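You operate a simulated robot arm through the tools that you are given. There is no shell and no other tool. Be economical: measure what you need, move in short steps, check, and stop when the job is done.

Carry out the task below with a simulated robot arm. There is one attempt and no reset: what you move stays moved.

TASK
Put one of the furniture sliders from the top of the small pine table on top of the keepsake box there. Then put the toothbrush tube on the green coaster.

It is judged by the outcome, as a careful person would: the job done as asked, and still so three seconds after it is handed in. It fails if anything else is knocked over, pushed out of place, dropped, spilled or broken.

THE ROBOT
A 7-joint arm with a two-finger parallel gripper, fixed in place. Base frame: the origin is at the foot of the arm, x ahead of it, y to its left, z up; the work surface is at about z = 0. Lengths are in mm, angles in rad, forces in N, time in s.
With the tool pointing down near the work surface it reaches from about 220 to 580 mm from the base axis. Its first joint turns from -1.152 to 1.152 rad. Payload 2.5 kg.
Tool frame: the origin (TCP) lies between the finger pads and is the grasp point; the fingertips stand 23 mm ahead of it; z points along the fingers, y is the line along which they close. The gripper opens to 94 mm. The fingers are 38 mm wide and 10 mm thick; the gripper's body (54 by 96 mm) begins 39 mm behind the TCP.
Orientation is that of the tool frame in the base frame, as a unit quaternion [w, x, y, z]. With the fingers straight down and closing along the base's y, the tool's x points along the base's -x, its y along +y and its z along -z.

THE INTERFACE
- The arm moves only by the tool servo_tool. Its argument "plan" is a list of rows, each a list of 7 numbers: the turn, a rotation vector about the base's x, y, z in rad, then the shift along the base's x, y, z in mm, then the finger opening in mm, from 0 to 94. In form: [[rx, ry, rz, x, y, z, claw], ...]. A call has 1 to 20 rows; each row shifts and turns the commanded pose from where the row before left it. A row lasts 0.2 s, in which the tool goes at most 50 mm and 0.15 rad; a call with a longer step from one row to the next is refused whole, and so is a gripper value outside its range. A pose out of reach is approached as far as the arm can. The call stops where the force on the tool passes 40 N (or 10 N more than at its start, if that is more) or the arm is blocked; 0.2 s more then pass. The fingers move at their own pace (about 108 mm/s each) and stop on an object; they squeeze with about 44 N. The grip force told is the motor's: it shows also when the fingers shut on nothing. Time passes only in rows, and 0.2 s behind the last, so rows that do not move let the fingers close. It gives the time, the measured TCP pose, the force on the tool (base axes), the opening and the grip force at its end, in the units of the frame above (readings bear some noise).
- Cameras (640 x 400 px; columns grow to the right, rows downward): "scene" is fixed at [131.2, -427.3, 528]; the picture's right is [0.67, -0.74, 0.00], its down [-0.54, -0.49, -0.69] and it looks along [0.51, 0.46, -0.73] (base axes); focal length 277 px, centre (320, 200). "wrist" rides on the gripper at [-39, 0, -44] in the tool frame; the picture's right is [0.00, -1.00, 0.00], its down [0.97, 0.00, -0.24] and it looks along [0.24, 0.00, 0.97] (tool axes); focal length 218 px, centre (320, 200).
- snapshot(camera): a new picture of that camera. No time passes.
- probe_pixels(camera, pixels): there is no depth. For up to 12 entries [column, row, z] of the newest picture of that camera ("zoom" is the newest enlarged one), the place [x, y] in the base frame at which the ray of that pixel passes the height z, good to about 3 mm. No time passes.
- close_up(camera, box): a new picture of the part [left, top, right, bottom] of that camera's present view, enlarged. No time passes.
- hand_in(): hands the job in; it is judged then, once.

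Work in short steps. Measure before you move; look again where a grasp or a placing could have gone wrong, and mend it. You have 80 turns and 38 pictures in all, the two below and enlarged ones among them. Open the gripper and draw the arm clear of the work before you hand the job in, unless the task says otherwise; then end with one line.

The tools are called as name(argument=value, ...) on one line, values as JSON. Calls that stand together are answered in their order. servo_tool: Moves the arm, as the interface text tells. Its arguments: {"type":"object","properties":{"plan":{"type":"array","items":{"type":"array","items":{"type":"number"}}}},"required":["plan"]} The other tools are called the same way: snapshot (camera) takes a picture; probe_pixels (camera, pixels) gives the place at which the rays of pixels pass given heights; close_up (camera, box) takes an enlarged picture of a part of a camera's view; hand_in () hands the job in.

At the start:

```text
clock: 0.0
ee_pos: [302.0, -90.8, 306.6]
tcp_rot: [-0.001, -0.001, 1.0, 0.001]
ft_force: [0.0, -0.3, -0.3]
gripper_width: 94.0
grip_force: 0.0
```

scene: 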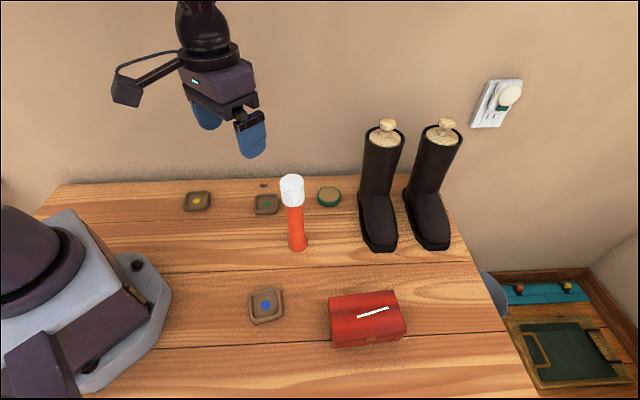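
wrist: 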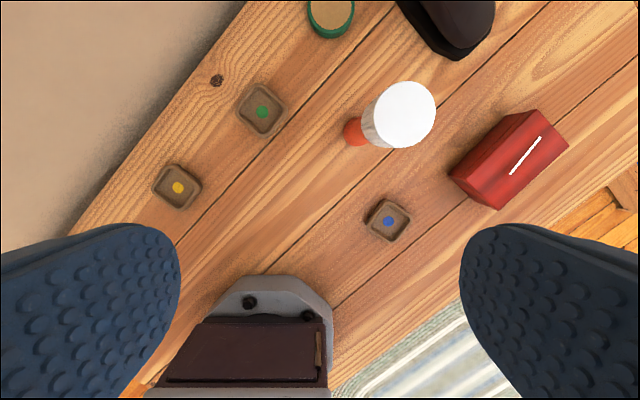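

I start by enlarging the objects: sliders at about (197,201), (266,204), (266,306), the red box at (367,318), the tube at (295,212), and the green disc at (329,196).

close_up(camera="scene", box=[170, 160, 350, 272])

close_up(camera="scene", box=[230, 260, 420, 380])

```text
3.56 times, centred on (260, 216) of scene
```

zoom: 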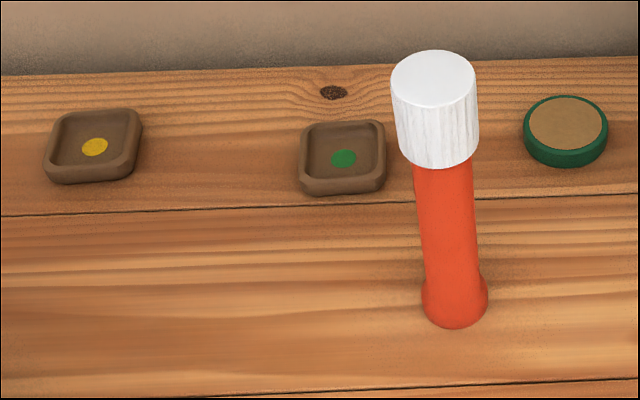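

```text
3.33 times, centred on (325, 320) of scene
```

zoom: 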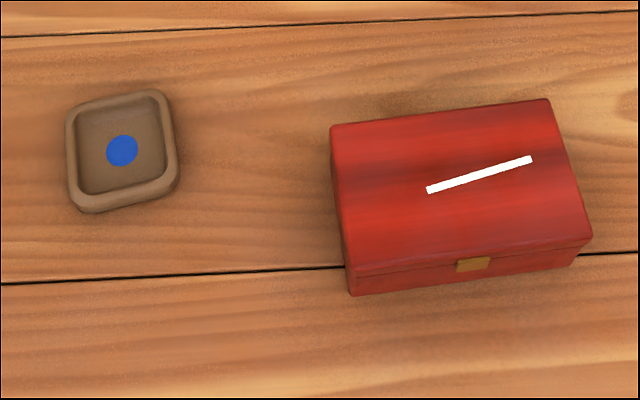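

Sliders are the three square cups, and the coaster is the green round disc with a cork top. I check the floor area at right for other candidates, and measure the blue slider and box.

close_up(camera="scene", box=[460, 60, 640, 400])

close_up(camera="wrist", box=[340, 80, 600, 250])

probe_pixels(camera="wrist", pixels=[[389, 221, 4], [379, 197, 10], [412, 212, 10], [400, 243, 10], [366, 227, 10], [499, 209, 0], [451, 175, 0], [568, 147, 40], [538, 109, 40], [354, 132, 0], [330, 15, 10], [262, 112, 4]])

probe_pixels(camera="scene", pixels=[[266, 305, 4], [335, 347, 0], [402, 335, 0], [329, 299, 40], [396, 290, 40], [408, 331, 40], [335, 338, 30], [298, 250, 0], [329, 196, 12], [292, 183, 120], [292, 183, 150], [250, 300, 10]])

```text
1.18 times, centred on (550, 230) of scene
```

zoom: 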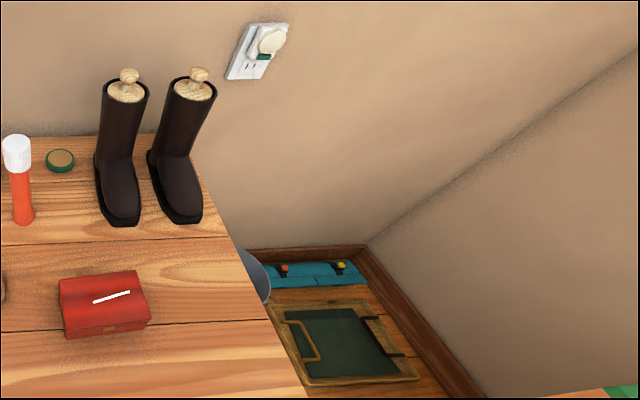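

```text
2.35 times, centred on (470, 165) of wrist
```

zoom: 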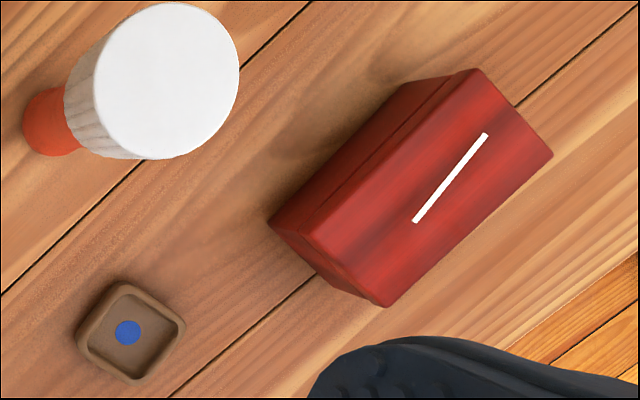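

```text
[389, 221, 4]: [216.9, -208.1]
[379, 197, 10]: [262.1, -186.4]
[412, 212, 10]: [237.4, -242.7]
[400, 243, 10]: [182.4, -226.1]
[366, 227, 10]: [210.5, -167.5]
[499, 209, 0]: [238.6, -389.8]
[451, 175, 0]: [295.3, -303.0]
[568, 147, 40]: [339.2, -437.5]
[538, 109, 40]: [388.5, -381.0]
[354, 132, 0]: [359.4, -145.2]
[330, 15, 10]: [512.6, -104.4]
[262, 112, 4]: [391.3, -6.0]
```

```text
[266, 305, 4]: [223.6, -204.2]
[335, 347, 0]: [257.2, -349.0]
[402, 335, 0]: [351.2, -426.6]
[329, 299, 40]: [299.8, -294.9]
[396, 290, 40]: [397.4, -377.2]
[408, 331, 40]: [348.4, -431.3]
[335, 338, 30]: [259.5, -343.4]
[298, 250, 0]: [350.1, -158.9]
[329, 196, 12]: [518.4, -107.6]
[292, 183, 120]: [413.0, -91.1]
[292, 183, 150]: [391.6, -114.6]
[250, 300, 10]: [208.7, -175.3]
```

The slider is about 60 mm square near (220,-206). I move the wrist camera over the area between slider and box to measure both better.

servo_tool(plan=[[0, 0, 0, 0, -45, 0, 94], [0, 0, 0, 0, -45, 0, 94], [0, 0, 0, 0, -45, 0, 94], [0, 0, 0, 0, -35, 0, 94], [0, 0, 0, 0, 0, 0, 94]])

snapshot(camera="wrist")

```text
clock: 1.2
ee_pos: [300.5, -262.2, 307.8]
tcp_rot: [0.0, 0.0, 1.0, 0.0]
ft_force: [0.4, 0.2, 0.0]
gripper_width: 93.9
grip_force: 0.0
```

```text
31 pictures are left
```

wrist: 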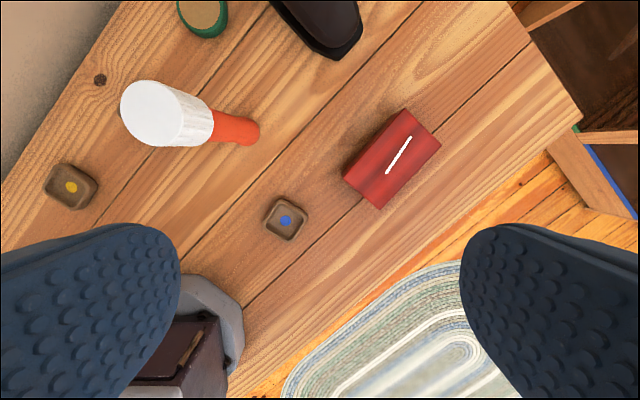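

close_up(camera="wrist", box=[250, 95, 450, 255])

close_up(camera="scene", box=[310, 275, 430, 360])

```text
2.50 times, centred on (350, 175) of wrist
```

zoom: 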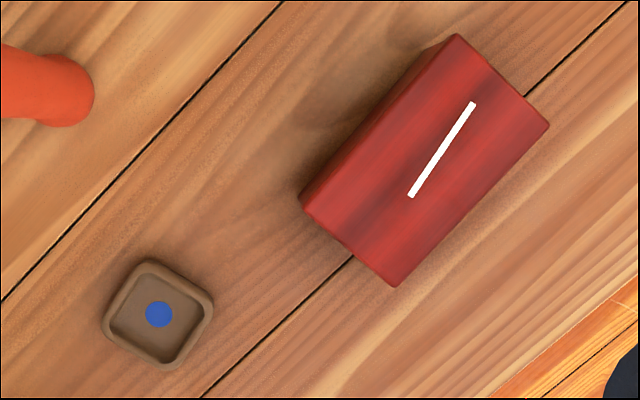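

```text
4.71 times, centred on (370, 318) of scene
```

zoom: 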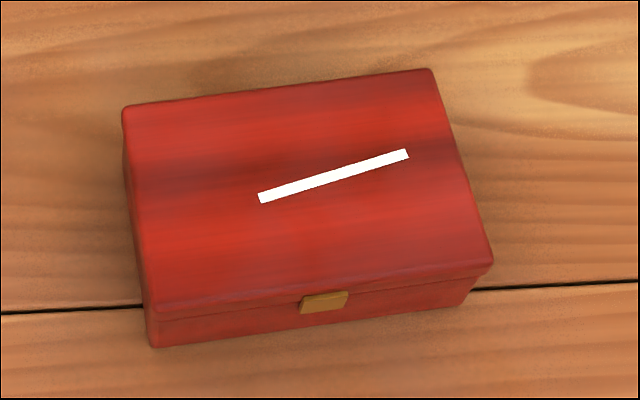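

probe_pixels(camera="zoom", pixels=[[123, 108, 45], [432, 70, 45], [492, 265, 45], [152, 312, 45], [258, 198, 45], [408, 153, 45], [123, 108, 30], [492, 265, 30], [258, 198, 30], [408, 153, 30], [152, 346, 0], [470, 303, 0]])

probe_pixels(camera="wrist", pixels=[[342, 173, 30], [403, 109, 30], [441, 145, 30], [380, 209, 30], [387, 173, 30], [410, 137, 30], [403, 109, 45], [441, 145, 45], [380, 209, 45], [387, 173, 45], [410, 137, 45], [285, 220, 4]])

```text
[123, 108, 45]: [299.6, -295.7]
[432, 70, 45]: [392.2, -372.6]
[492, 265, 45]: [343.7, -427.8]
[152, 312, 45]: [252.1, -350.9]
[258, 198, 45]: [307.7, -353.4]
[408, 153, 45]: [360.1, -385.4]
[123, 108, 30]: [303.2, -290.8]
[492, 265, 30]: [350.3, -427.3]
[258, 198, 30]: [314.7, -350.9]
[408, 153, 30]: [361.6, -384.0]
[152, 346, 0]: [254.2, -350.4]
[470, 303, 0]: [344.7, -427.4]
```

```text
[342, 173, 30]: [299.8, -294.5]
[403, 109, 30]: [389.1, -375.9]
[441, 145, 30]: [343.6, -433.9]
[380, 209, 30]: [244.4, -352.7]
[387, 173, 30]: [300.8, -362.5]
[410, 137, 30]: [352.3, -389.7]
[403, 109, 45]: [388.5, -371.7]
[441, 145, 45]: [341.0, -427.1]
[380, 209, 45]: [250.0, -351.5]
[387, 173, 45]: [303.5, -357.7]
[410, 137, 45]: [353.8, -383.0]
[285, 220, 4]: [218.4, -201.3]
```

Box top is at z≈45, centre about (321,-361). I look closely at the white strip on the lid to see whether it is a loose object.

servo_tool(plan=[[0, 0, 0, 5, -25, -30, 94], [0, 0, 0, 5, -25, -40, 94], [0, 0, 0, 5, -25, -40, 94], [0, 0, 0, 5, -25, -40, 94], [0, 0, 0, 0, 0, 0, 94]])

snapshot(camera="wrist")

```text
clock: 2.4
ee_pos: [322.0, -362.1, 155.5]
tcp_rot: [0.0, 0.001, 1.0, 0.0]
ft_force: [1.2, -0.1, 0.0]
gripper_width: 94.0
grip_force: 0.1
```

```text
28 pictures are left
```

wrist: 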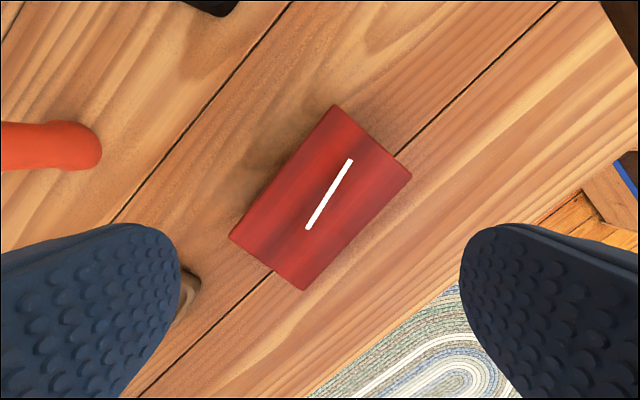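

close_up(camera="wrist", box=[260, 130, 400, 250])

probe_pixels(camera="wrist", pixels=[[337, 104, 45], [412, 174, 45], [304, 291, 45], [229, 237, 45], [307, 228, 45], [350, 160, 45]])

```text
3.33 times, centred on (330, 190) of wrist
```

zoom: 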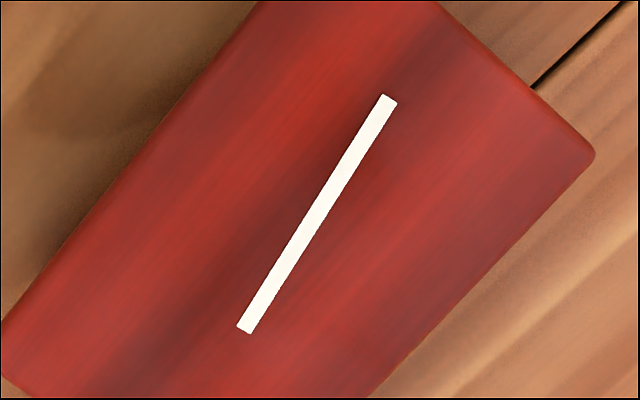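

```text
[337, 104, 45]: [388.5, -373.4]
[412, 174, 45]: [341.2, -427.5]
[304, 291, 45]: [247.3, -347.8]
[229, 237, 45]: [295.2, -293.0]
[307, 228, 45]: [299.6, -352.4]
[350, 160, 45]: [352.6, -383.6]
```

The strip might be a loose thin stick (it seems a few mm above the lid), so I will place the slider on the free left end of the lid without touching it. I now go above the blue slider, turned to match its edges (~ -33°), for a close look.

servo_tool(plan=[[0, 0, -0.1425, -25.5, 39, 0, 94], [0, 0, -0.1425, -25.5, 39, 0, 94], [0, 0, -0.1425, -25.5, 39, 0, 94], [0, 0, -0.1425, -25.5, 39, -20, 94], [0, 0, 0, 0, 0, -20, 94], [0, 0, 0, 0, 0, 0, 94]])

snapshot(camera="wrist")

```text
refused: row 4 steps farther than a row can; nothing moved
```

```text
26 pictures are left
```

wrist: 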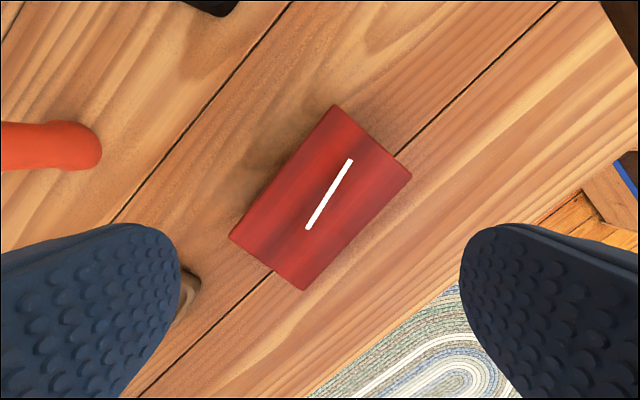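

Row 4 was too long; I resend with shorter steps.

servo_tool(plan=[[0, 0, -0.1425, -25.5, 39, 0, 94], [0, 0, -0.1425, -25.5, 39, 0, 94], [0, 0, -0.1425, -25.5, 39, 0, 94], [0, 0, -0.1425, -25.5, 39, 0, 94], [0, 0, 0, 0, 0, -40, 94], [0, 0, 0, 0, 0, 0, 94]])

```text
clock: 3.8
ee_pos: [216.6, -205.5, 113.1]
tcp_rot: [0.0, 0.282, 0.959, 0.0]
ft_force: [1.0, 0.7, 0.4]
gripper_width: 93.8
grip_force: 0.0
```

close_up(camera="wrist", box=[180, 80, 460, 255])

```text
2.29 times, centred on (320, 168) of wrist
```

zoom: 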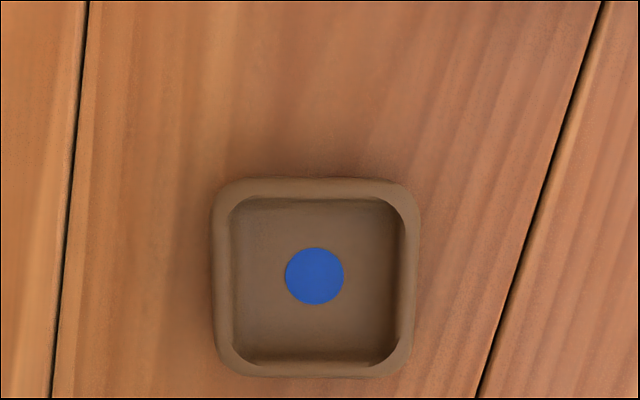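

probe_pixels(camera="zoom", pixels=[[314, 275, 4], [212, 278, 12], [420, 278, 12], [316, 178, 12], [316, 376, 12]])

```text
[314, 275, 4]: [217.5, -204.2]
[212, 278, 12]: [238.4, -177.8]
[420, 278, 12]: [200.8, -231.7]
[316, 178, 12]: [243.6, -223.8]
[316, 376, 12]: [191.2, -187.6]
```

The slider is ~63 mm across, which matters for the room on the lid: I need to know whether the white strip is raised. I take a tilted low view along the lid from its near end.

servo_tool(plan=[[0, 0, 0, 0, -14, 15, 94], [-0.0805, -0.1243, 0, 2, -14, 0, 94], [-0.0805, -0.1243, 0, 2, -14, 0, 94], [-0.0805, -0.1243, 0, 2, -14, 0, 94], [-0.0805, -0.1243, 0, 2, -14, 0, 94], [-0.0805, -0.1243, 0, 2, -14, 0, 94], [-0.0805, -0.1243, 0, 2, -14, 0, 94], [-0.0805, -0.1243, 0, 0, 0, 0, 94], [0, 0, 0, 0, 0, 0, 94]])

snapshot(camera="wrist")

```text
clock: 5.8
ee_pos: [232.5, -303.5, 131.3]
tcp_rot: [0.475, 0.245, 0.833, -0.142]
ft_force: [0.1, 0.1, 0.4]
gripper_width: 93.9
grip_force: 0.0
```

```text
24 pictures are left
```

wrist: 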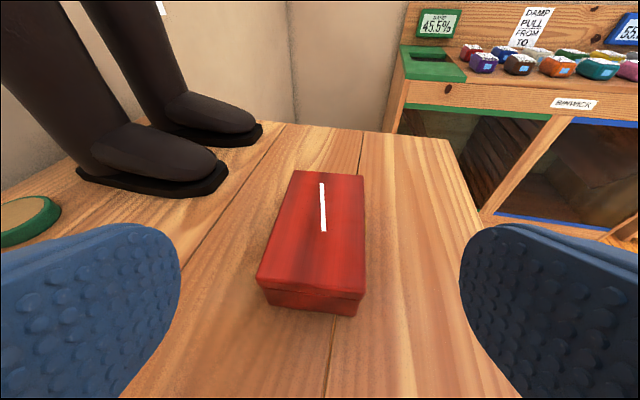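

close_up(camera="wrist", box=[270, 160, 380, 240])

close_up(camera="wrist", box=[240, 160, 390, 330])

```text
5.00 times, centred on (325, 200) of wrist
```

zoom: 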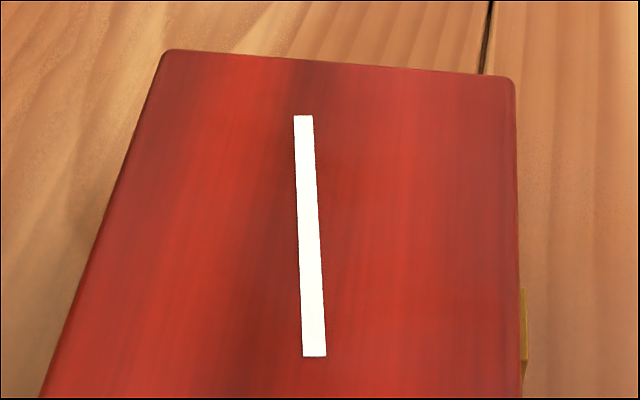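

```text
2.35 times, centred on (315, 245) of wrist
```

zoom: 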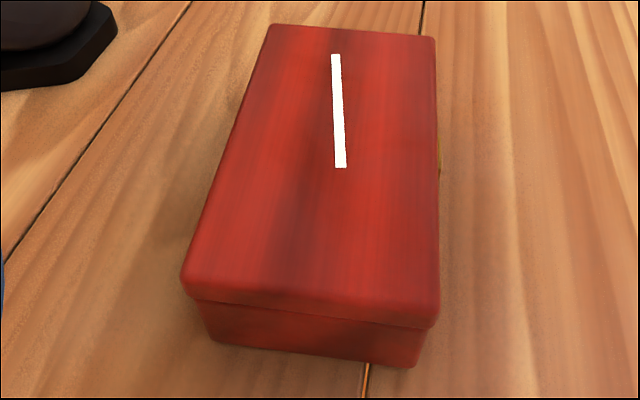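

probe_pixels(camera="zoom", pixels=[[340, 167, 45], [335, 54, 45], [268, 24, 45], [436, 38, 45], [186, 285, 45], [438, 315, 45], [340, 167, 50], [335, 54, 50]])

```text
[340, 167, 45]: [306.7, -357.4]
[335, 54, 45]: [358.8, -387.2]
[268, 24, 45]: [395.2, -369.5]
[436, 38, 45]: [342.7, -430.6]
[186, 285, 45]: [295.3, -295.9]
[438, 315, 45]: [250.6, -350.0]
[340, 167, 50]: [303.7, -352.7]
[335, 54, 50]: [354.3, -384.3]
```

Views from three directions put the strip ~4–5 mm above the lid: I treat it as a loose stick starting at ~17 mm left of lid centre and leave it alone. I return above the blue slider.

servo_tool(plan=[[0.0805, 0.1243, 0, -2, 14, 0, 94], [0.0805, 0.1243, 0, -2, 14, 0, 94], [0.0805, 0.1243, 0, -2, 14, 0, 94], [0.0805, 0.1243, 0, -2, 14, 0, 94], [0.0805, 0.1243, 0, -2, 14, 0, 94], [0.0805, 0.1243, 0, -2, 14, 0, 94], [0.0805, 0.1243, 0, -2, 14, 0, 94], [0, 0, 0, 0, 0, -40, 94], [0, 0, 0, 0, 0, 0, 94]])

snapshot(camera="wrist")

```text
clock: 7.8
ee_pos: [217.2, -204.7, 92.2]
tcp_rot: [0.001, 0.281, 0.96, 0.0]
ft_force: [-0.6, 0.7, 1.3]
gripper_width: 94.0
grip_force: 0.0
```

```text
21 pictures are left
```

wrist: 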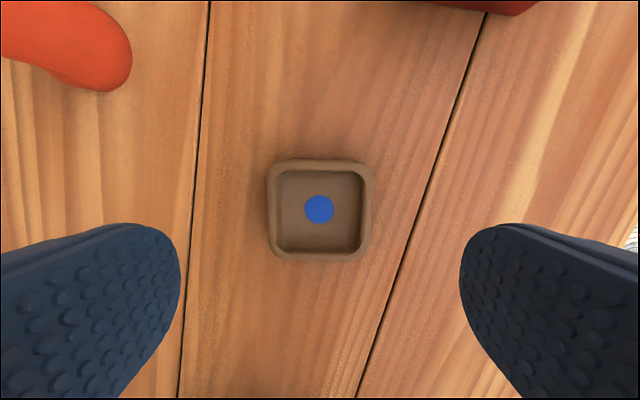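

probe_pixels(camera="wrist", pixels=[[319, 209, 4], [266, 211, 14], [373, 211, 14], [319, 158, 14], [319, 262, 14]])

```text
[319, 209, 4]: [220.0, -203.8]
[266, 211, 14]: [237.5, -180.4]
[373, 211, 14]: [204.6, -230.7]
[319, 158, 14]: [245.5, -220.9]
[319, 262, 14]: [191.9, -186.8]
```

The slider is centred under the gripper (dot at 319,209 → (220,-204)). I descend to TCP z≈27 and close.

servo_tool(plan=[[0, 0, 0, 1, 0, -30, 94], [0, 0, 0, 1, 0, -25, 94], [0, 0, 0, 0, 0, -10, 94], [0, 0, 0, 0, 0, 0, 94]])

```text
clock: 8.8
ee_pos: [218.4, -208.0, 28.3]
tcp_rot: [0.0, 0.281, 0.96, 0.0]
ft_force: [0.0, 0.1, 0.0]
gripper_width: 93.7
grip_force: 0.0
```

servo_tool(plan=[[0, 0, 0, 0, 0, -2, 94], [0, 0, 0, 0, 0, 0, 50], [0, 0, 0, 0, 0, 0, 50], [0, 0, 0, 0, 0, 0, 50]])

```text
clock: 9.8
ee_pos: [219.8, -205.3, 24.9]
tcp_rot: [-0.001, 0.28, 0.96, 0.0]
ft_force: [0.2, 0.1, 0.6]
gripper_width: 59.1
grip_force: 44.3
```

Gripped at 59 mm. I lift and carry it to above the lid's near end, target (282.5,-329), turning -0.134 rad to align with the box.

servo_tool(plan=[[0, 0, 0, 0, 0, 40, 50], [0, 0, 0, 0, 0, 40, 50], [0, 0, -0.0335, 15.7, -31, 0, 50], [0, 0, -0.0335, 15.7, -31, 0, 50], [0, 0, -0.0335, 15.7, -31, 0, 50], [0, 0, -0.0335, 15.7, -31, 0, 50], [0, 0, 0, 0, 0, 0, 50]])

snapshot(camera="wrist")

snapshot(camera="scene")

```text
clock: 11.4
ee_pos: [281.7, -329.7, 106.1]
tcp_rot: [0.0, 0.344, 0.939, 0.0]
ft_force: [0.0, -0.2, -0.3]
gripper_width: 58.9
grip_force: 44.1
```

```text
20 pictures are left
```

wrist: 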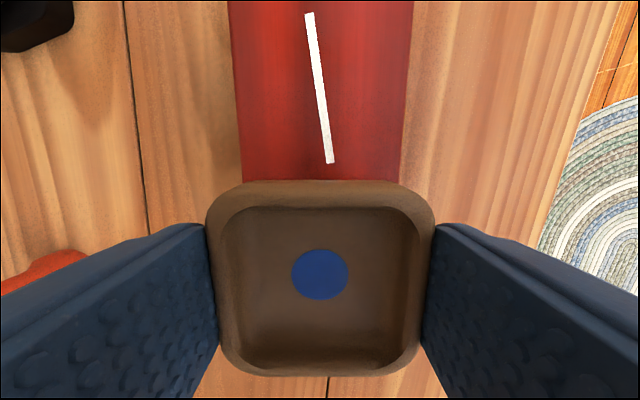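

```text
19 pictures are left
```

scene: 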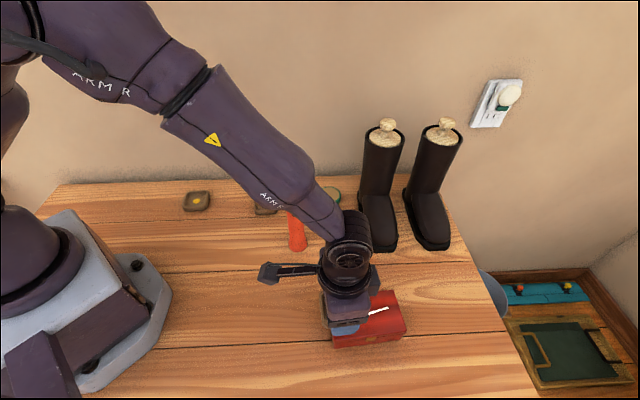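

probe_pixels(camera="wrist", pixels=[[330, 163, 49], [330, 163, 45], [319, 181, 95], [319, 274, 85], [241, 170, 45], [407, 170, 45]])

```text
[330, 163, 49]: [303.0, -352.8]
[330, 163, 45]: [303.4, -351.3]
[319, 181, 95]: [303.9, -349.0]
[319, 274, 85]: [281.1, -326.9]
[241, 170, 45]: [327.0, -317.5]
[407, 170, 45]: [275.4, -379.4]
```

Slider is aligned, with ~2 mm gap to the stick's end. I nudge 1 mm away and descend to just above the lid.

servo_tool(plan=[[0, 0, 0, -1, 1, -15, 50], [0, 0, 0, 0, 0, -10, 50], [0, 0, 0, 0, 0, 0, 50]])

snapshot(camera="wrist")

```text
clock: 12.2
ee_pos: [281.5, -329.8, 78.8]
tcp_rot: [0.0, 0.344, 0.939, 0.0]
ft_force: [-0.9, 0.2, 0.1]
gripper_width: 58.9
grip_force: 44.1
```

```text
18 pictures are left
```

wrist: 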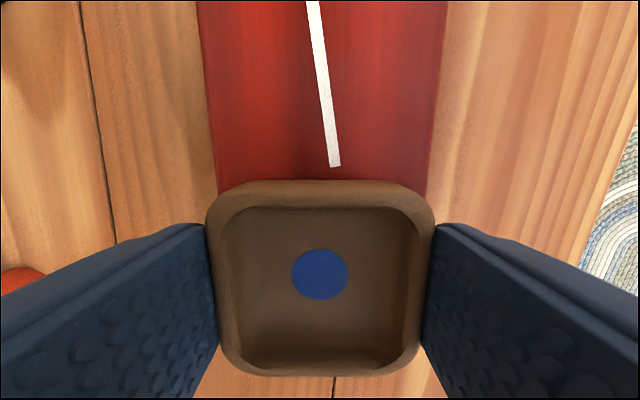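

servo_tool(plan=[[0, 0, 0, 0, 0, -2, 50], [0, 0, 0, 0, 0, -2, 50], [0, 0, 0, 0, 0, 0, 50]])

```text
clock: 13.0
ee_pos: [282.3, -327.9, 75.4]
tcp_rot: [-0.001, 0.345, 0.939, 0.0]
ft_force: [-0.2, 0.5, -0.3]
gripper_width: 58.7
grip_force: 43.6
```

servo_tool(plan=[[0, 0, 0, 0, 0, -1.5, 50], [0, 0, 0, 0, 0, -1.5, 50], [0, 0, 0, 0, 0, 0, 50]])

```text
clock: 13.8
ee_pos: [282.0, -329.8, 74.7]
tcp_rot: [0.0, 0.345, 0.939, 0.0]
ft_force: [-0.6, 1.3, 12.7]
gripper_width: 59.0
grip_force: 44.0
```

Contact at TCP z 74.7 with 12 N, so the lid is at ~49.5. I ease off 1 mm, and open the fingers slightly to release.

servo_tool(plan=[[0, 0, 0, 0, 0, 1, 50], [0, 0, 0, 0, 0, 0, 64], [0, 0, 0, 0, 0, 0, 74], [0, 0, 0, 0, 0, 0, 80], [0, 0, 0, 0, 0, 20, 80], [0, 0, 0, 0, 0, 40, 80], [0, 0, 0, 0, 0, 40, 80], [0, 0, 0, 0, 0, 0, 80]])

snapshot(camera="wrist")

```text
clock: 15.6
ee_pos: [279.4, -326.8, 174.1]
tcp_rot: [0.0, 0.344, 0.939, 0.0]
ft_force: [0.0, 0.2, 0.2]
gripper_width: 80.0
grip_force: 0.0
```

```text
17 pictures are left
```

wrist: 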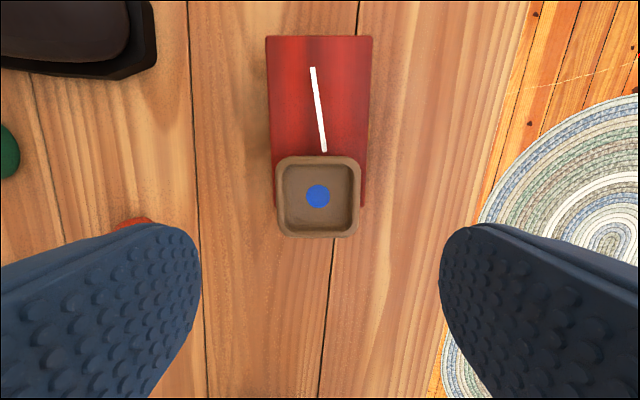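

Slider rests on the lid, clear of the strip. Now I rise above everything, turn back, and look over the tube.

servo_tool(plan=[[0, 0, 0, 0, 0, 45, 94], [0, 0, 0, 0, 0, 45, 94], [0, 0, 0, 0, 0, 45, 94], [0, 0, 0.118, 10, 40, 10, 94], [0, 0, 0.118, 10, 40, 10, 94], [0, 0, 0.118, 10, 40, 10, 94], [0, 0, 0.118, 10, 40, 10, 94], [0, 0, 0.118, 0, 10, 0, 94], [0, 0, 0.118, 0, 0, 0, 94], [0, 0, 0, 0, 0, 0, 94]])

snapshot(camera="wrist")

snapshot(camera="scene")

```text
clock: 17.8
ee_pos: [321.0, -158.0, 350.0]
tcp_rot: [0.0, -0.003, 1.0, 0.001]
ft_force: [0.8, -0.5, 0.6]
gripper_width: 93.9
grip_force: 0.1
```

```text
16 pictures are left
```

wrist: 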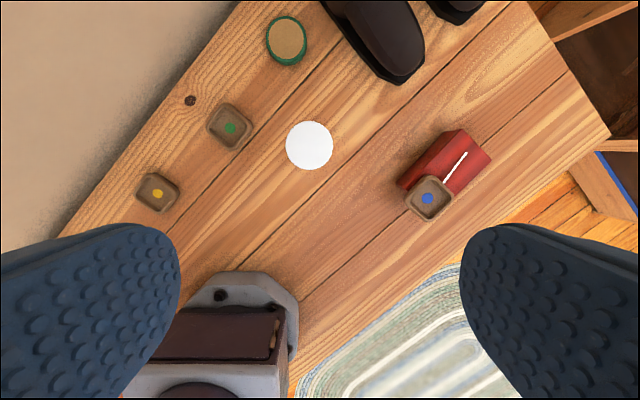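

```text
15 pictures are left
```

scene: 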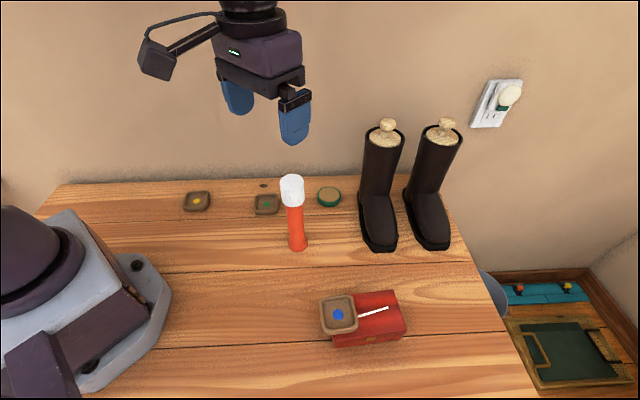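

close_up(camera="scene", box=[255, 165, 355, 260])

probe_pixels(camera="wrist", pixels=[[309.5, 146, 170], [309.5, 146, 190], [309.5, 146, 150], [286, 146, 170], [333, 146, 170], [287, 37, 14], [268, 37, 14], [306, 37, 14], [287, 16, 14], [287, 60, 14], [428, 199, 54], [320, 5, 0]])

probe_pixels(camera="scene", pixels=[[291, 182, 170], [291, 182, 190], [291, 182, 150], [298, 249, 0], [290, 244, 5], [307, 244, 5], [329, 194, 14], [317, 196, 8], [341, 196, 8], [387, 248, 0], [360, 235, 0], [388, 125, 250]])

```text
4.21 times, centred on (305, 212) of scene
```

zoom: 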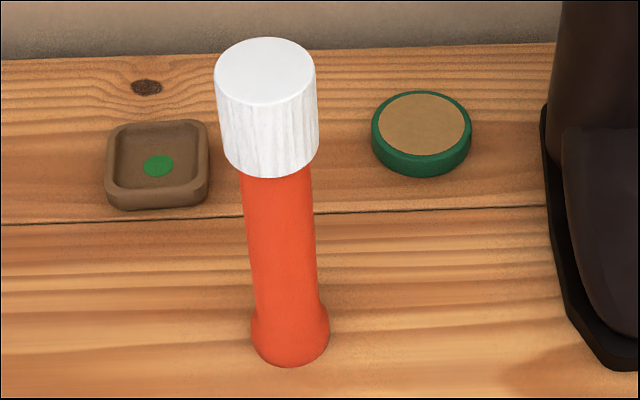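

```text
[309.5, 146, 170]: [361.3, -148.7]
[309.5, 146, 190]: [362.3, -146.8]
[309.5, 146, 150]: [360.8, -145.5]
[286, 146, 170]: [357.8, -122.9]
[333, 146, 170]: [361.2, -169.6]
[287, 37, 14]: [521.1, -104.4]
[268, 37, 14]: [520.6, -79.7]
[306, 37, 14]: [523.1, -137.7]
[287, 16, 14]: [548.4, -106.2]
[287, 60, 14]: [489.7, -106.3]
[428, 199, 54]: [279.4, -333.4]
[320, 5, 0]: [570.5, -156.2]
```

```text
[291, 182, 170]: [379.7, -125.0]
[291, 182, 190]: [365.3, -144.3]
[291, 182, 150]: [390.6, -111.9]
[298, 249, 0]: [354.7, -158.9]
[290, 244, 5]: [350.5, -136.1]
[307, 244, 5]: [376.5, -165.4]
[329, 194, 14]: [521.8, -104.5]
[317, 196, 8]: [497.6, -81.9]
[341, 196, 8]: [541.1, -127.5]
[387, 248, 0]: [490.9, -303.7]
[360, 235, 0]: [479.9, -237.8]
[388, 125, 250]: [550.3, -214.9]
```

The tube's axis is (362,-147), top z≈190, with a cap ~43 mm wide; the coaster centre is (521,-105). I check where the wall and boots lie around the coaster.

probe_pixels(camera="wrist", pixels=[[235, 3, 0], [150, 117, 0], [60, 235, 0], [380, 82, 0], [350, 42, 0], [322, 6, 0], [404, 80, 0], [424, 60, 0]])

close_up(camera="scene", box=[100, 0, 340, 150])

```text
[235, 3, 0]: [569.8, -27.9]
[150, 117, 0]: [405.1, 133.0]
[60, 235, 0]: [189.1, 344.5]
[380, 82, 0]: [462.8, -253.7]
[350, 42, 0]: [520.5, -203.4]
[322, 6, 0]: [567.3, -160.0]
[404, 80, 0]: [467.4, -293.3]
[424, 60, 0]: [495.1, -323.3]
```

```text
2.67 times, centred on (220, 75) of scene
```

zoom: 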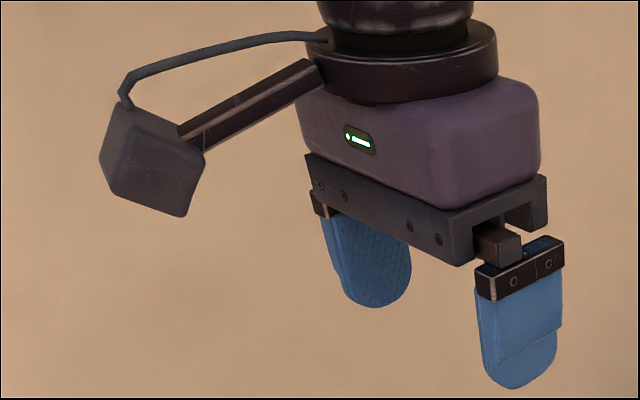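

Clearances around the coaster are fine (wall ~89 mm, boot ~70 mm). I move above the cap and check centring at TCP z≈235.

servo_tool(plan=[[0, 0, 0, 20, 6, -25, 94], [0, 0, 0, 21, 5, -30, 94], [0, 0, 0, 0, 0, -40, 94], [0, 0, 0, 0, 0, -20, 94], [0, 0, 0, 0, 0, 0, 94]])

snapshot(camera="wrist")

```text
clock: 19.0
ee_pos: [360.7, -149.3, 233.0]
tcp_rot: [0.0, -0.002, 1.0, 0.0]
ft_force: [0.3, -0.2, 0.1]
gripper_width: 94.0
grip_force: 0.0
```

```text
12 pictures are left
```

wrist: 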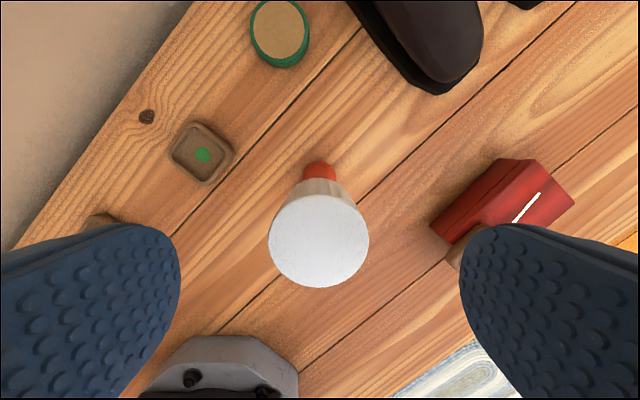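

probe_pixels(camera="wrist", pixels=[[319, 237, 190], [269, 237, 190], [369, 237, 190], [319, 237, 195], [279, 33, 14], [320, 172, 0]])

```text
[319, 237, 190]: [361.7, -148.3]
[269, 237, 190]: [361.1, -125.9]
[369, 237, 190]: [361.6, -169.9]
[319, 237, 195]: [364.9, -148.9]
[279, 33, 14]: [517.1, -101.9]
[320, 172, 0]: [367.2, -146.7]
```

Cap is centred at (362,-148), so I descend to TCP z≈166 and close.

servo_tool(plan=[[0, 0, 0, 1, 0, -30, 94], [0, 0, 0, 0, 0, -25, 94], [0, 0, 0, 0, 0, -13, 94], [0, 0, 0, 0, 0, 0, 94], [0, 0, 0, 0, 0, 0, 36], [0, 0, 0, 0, 0, 0, 36], [0, 0, 0, 0, 0, 0, 36]])

```text
clock: 20.6
ee_pos: [361.6, -147.9, 166.8]
tcp_rot: [0.0, -0.002, 1.0, 0.0]
ft_force: [0.1, -0.3, -1.6]
gripper_width: 41.9
grip_force: 44.3
```

Gripped the cap at 42 mm. I lift slowly 50 mm and check that the whole tube comes along.

servo_tool(plan=[[0, 0, 0, 0, 0, 10, 36], [0, 0, 0, 0, 0, 20, 36], [0, 0, 0, 0, 0, 20, 36], [0, 0, 0, 0, 0, 0, 36]])

snapshot(camera="scene")

```text
clock: 21.6
ee_pos: [361.6, -148.3, 214.8]
tcp_rot: [0.0, -0.002, 1.0, 0.0]
ft_force: [0.5, 0.5, -0.8]
gripper_width: 41.7
grip_force: 44.6
```

```text
11 pictures are left
```

scene: 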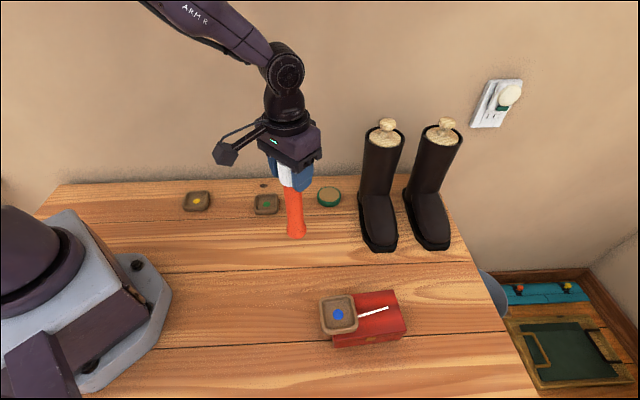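

The whole tube lifted. I carry it over the coaster at (520,-104.5).

servo_tool(plan=[[0, 0, 0, 31.5, 8.6, 0, 36], [0, 0, 0, 31.5, 8.6, 0, 36], [0, 0, 0, 31.5, 8.6, 0, 36], [0, 0, 0, 31.5, 8.6, 0, 36], [0, 0, 0, 31.5, 8.6, 0, 36], [0, 0, 0, 0, 0, 0, 36], [0, 0, 0, 0, 0, 0, 36]])

close_up(camera="scene", box=[250, 90, 410, 230])

snapshot(camera="wrist")

```text
clock: 23.2
ee_pos: [521.7, -103.4, 217.4]
tcp_rot: [-0.001, -0.002, 1.0, 0.0]
ft_force: [0.0, 0.7, -1.1]
gripper_width: 41.6
grip_force: 43.8
```

```text
2.86 times, centred on (330, 160) of scene
```

zoom: 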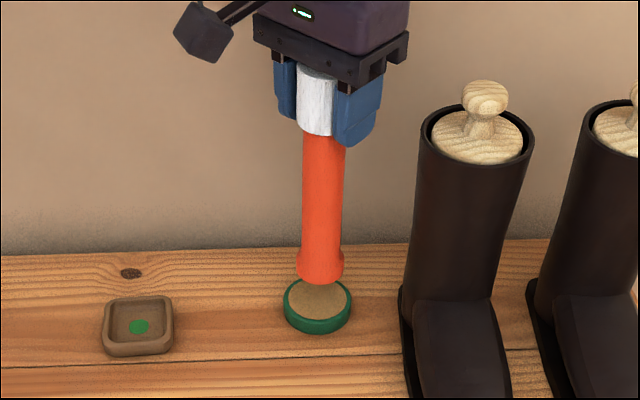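

```text
9 pictures are left
```

wrist: 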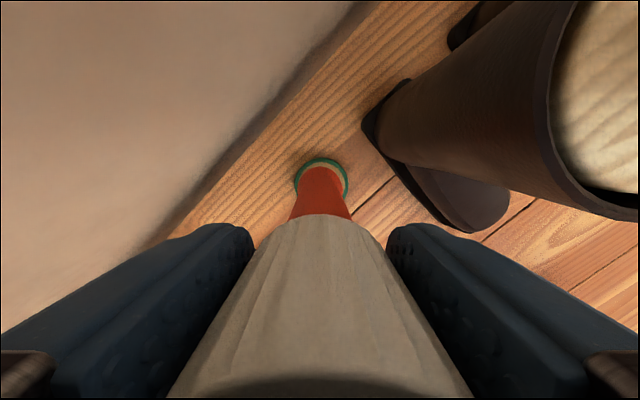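

Tube and coaster line up (columns ~320 vs ~321). I descend to about 8 mm above the coaster and check again.

servo_tool(plan=[[0, 0, 0, 0, 0, -15, 36], [0, 0, 0, 0, 0, -11, 36], [0, 0, 0, 0, 0, 0, 36], [0, 0, 0, 0, 0, 0, 36]])

close_up(camera="scene", box=[290, 160, 370, 220])

close_up(camera="wrist", box=[260, 130, 380, 230])

```text
clock: 24.2
ee_pos: [519.9, -103.5, 190.3]
tcp_rot: [0.0, -0.001, 1.0, 0.0]
ft_force: [-0.1, 0.4, 0.3]
gripper_width: 41.5
grip_force: 44.2
```

```text
6.67 times, centred on (330, 190) of scene
```

zoom: 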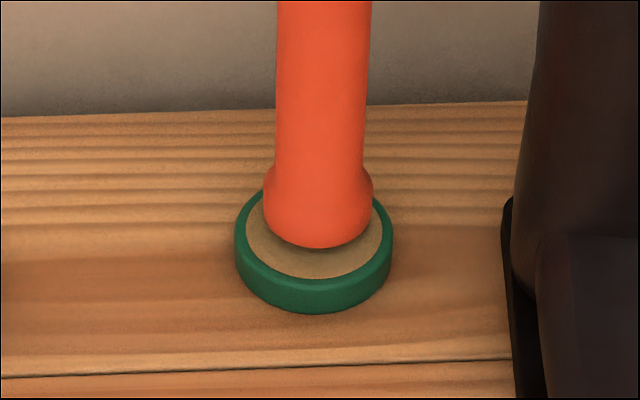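

```text
4.00 times, centred on (320, 180) of wrist
```

zoom: 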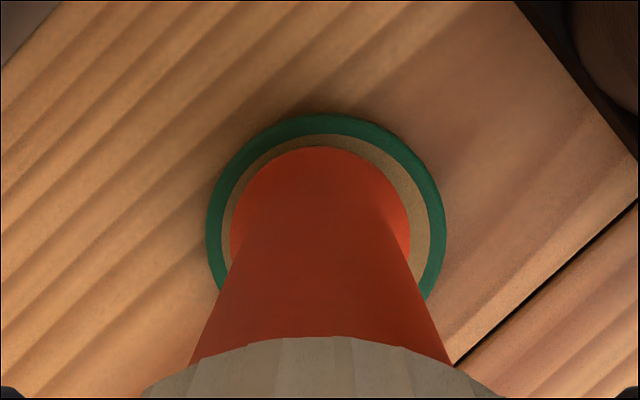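

Well centred; I shift 1.5 mm in -y and descend in small steps until contact.

servo_tool(plan=[[0, 0, 0, 0, -1.5, -3, 36], [0, 0, 0, 0, 0, -2, 36], [0, 0, 0, 0, 0, -2, 36], [0, 0, 0, 0, 0, 0, 36]])

```text
clock: 25.2
ee_pos: [520.8, -106.0, 183.4]
tcp_rot: [0.0, -0.002, 1.0, 0.0]
ft_force: [0.2, -0.5, -1.4]
gripper_width: 41.4
grip_force: 43.3
```

servo_tool(plan=[[0, 0, 0, 0, 0, -1.5, 36], [0, 0, 0, 0, 0, -1.5, 36], [0, 0, 0, 0, 0, 0, 36]])

```text
clock: 26.0
ee_pos: [520.3, -106.7, 179.5]
tcp_rot: [0.0, -0.002, 1.0, 0.0]
ft_force: [-0.6, 0.0, 8.0]
gripper_width: 41.4
grip_force: 43.9
```

Contact at 8 N. I ease off slightly, open the fingers, and check before rising.

servo_tool(plan=[[0, 0, 0, 0, 0, 0.5, 40], [0, 0, 0, 0, 0, 0, 46], [0, 0, 0, 0, 0, 0, 56], [0, 0, 0, 0, 0, 0, 64], [0, 0, 0, 0, 0, 0, 64]])

close_up(camera="scene", box=[260, 90, 420, 220])

```text
clock: 27.2
ee_pos: [520.1, -107.0, 180.7]
tcp_rot: [0.0, -0.002, 1.0, 0.0]
ft_force: [-0.5, -0.4, -0.3]
gripper_width: 63.7
grip_force: 0.1
```

```text
3.08 times, centred on (340, 155) of scene
```

zoom: 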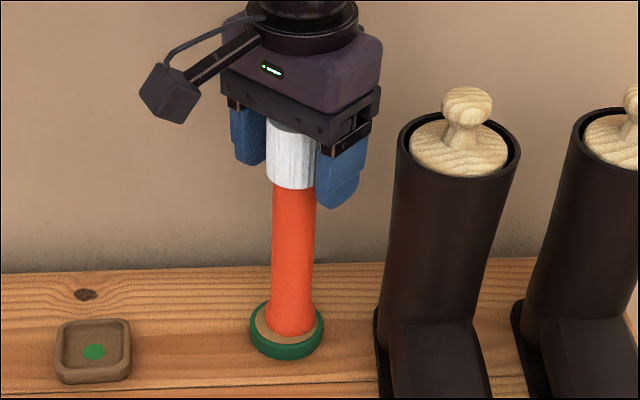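

The tube stands on the coaster and is released. I rise straight up, then draw back towards the base.

servo_tool(plan=[[0, 0, 0, 0, 0, 15, 64], [0, 0, 0, 0, 0, 30, 64], [0, 0, 0, 0, 0, 30, 64], [0, 0, 0, 0, 0, 30, 64], [0, 0, 0, -40, 0, 15, 64], [0, 0, 0, -45, 0, 0, 64], [0, 0, 0, -45, 5, 0, 64], [0, 0, 0, -45, 5, 0, 64], [0, 0, 0, -30, 5, 0, 64], [0, 0, 0, 0, 0, 0, 64]])

snapshot(camera="scene")

close_up(camera="scene", box=[290, 270, 430, 360])

```text
clock: 29.4
ee_pos: [316.7, -89.2, 301.1]
tcp_rot: [-0.001, -0.002, 1.0, 0.0]
ft_force: [0.9, 0.3, 0.2]
gripper_width: 63.9
grip_force: 0.0
```

```text
5 pictures are left
```

scene: 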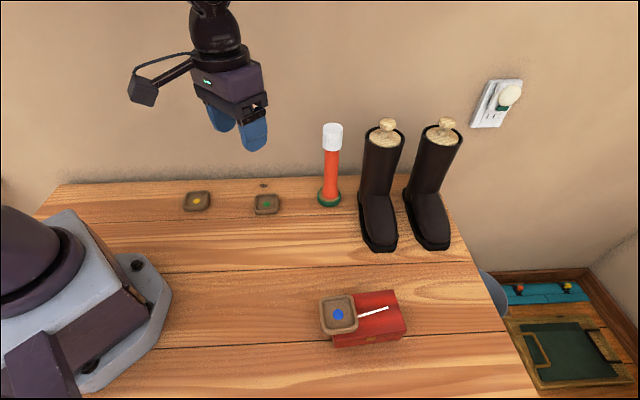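

```text
4.44 times, centred on (360, 315) of scene
```

zoom: 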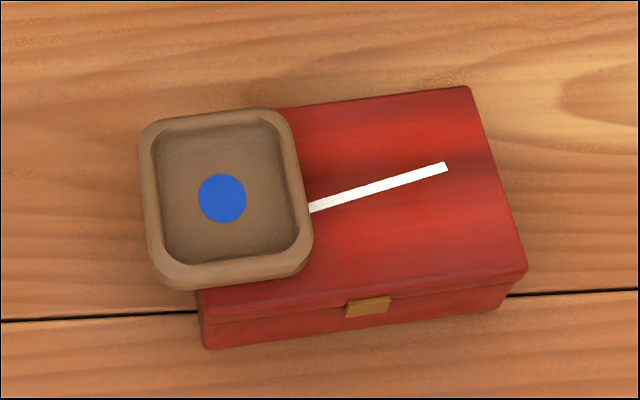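

Both placements hold: the blue-dot slider has sat level on the box for over 13 s, the tube stands on the coaster, and nothing else has moved. The arm is clear, so I hand in.

hand_in()

```text
The job is handed in.
```

The blue-dot furniture slider is on top of the keepsake box, overhanging its near end to stay clear of the white strip on the lid. The toothbrush tube is standing on the green coaster, and nothing else was disturbed.
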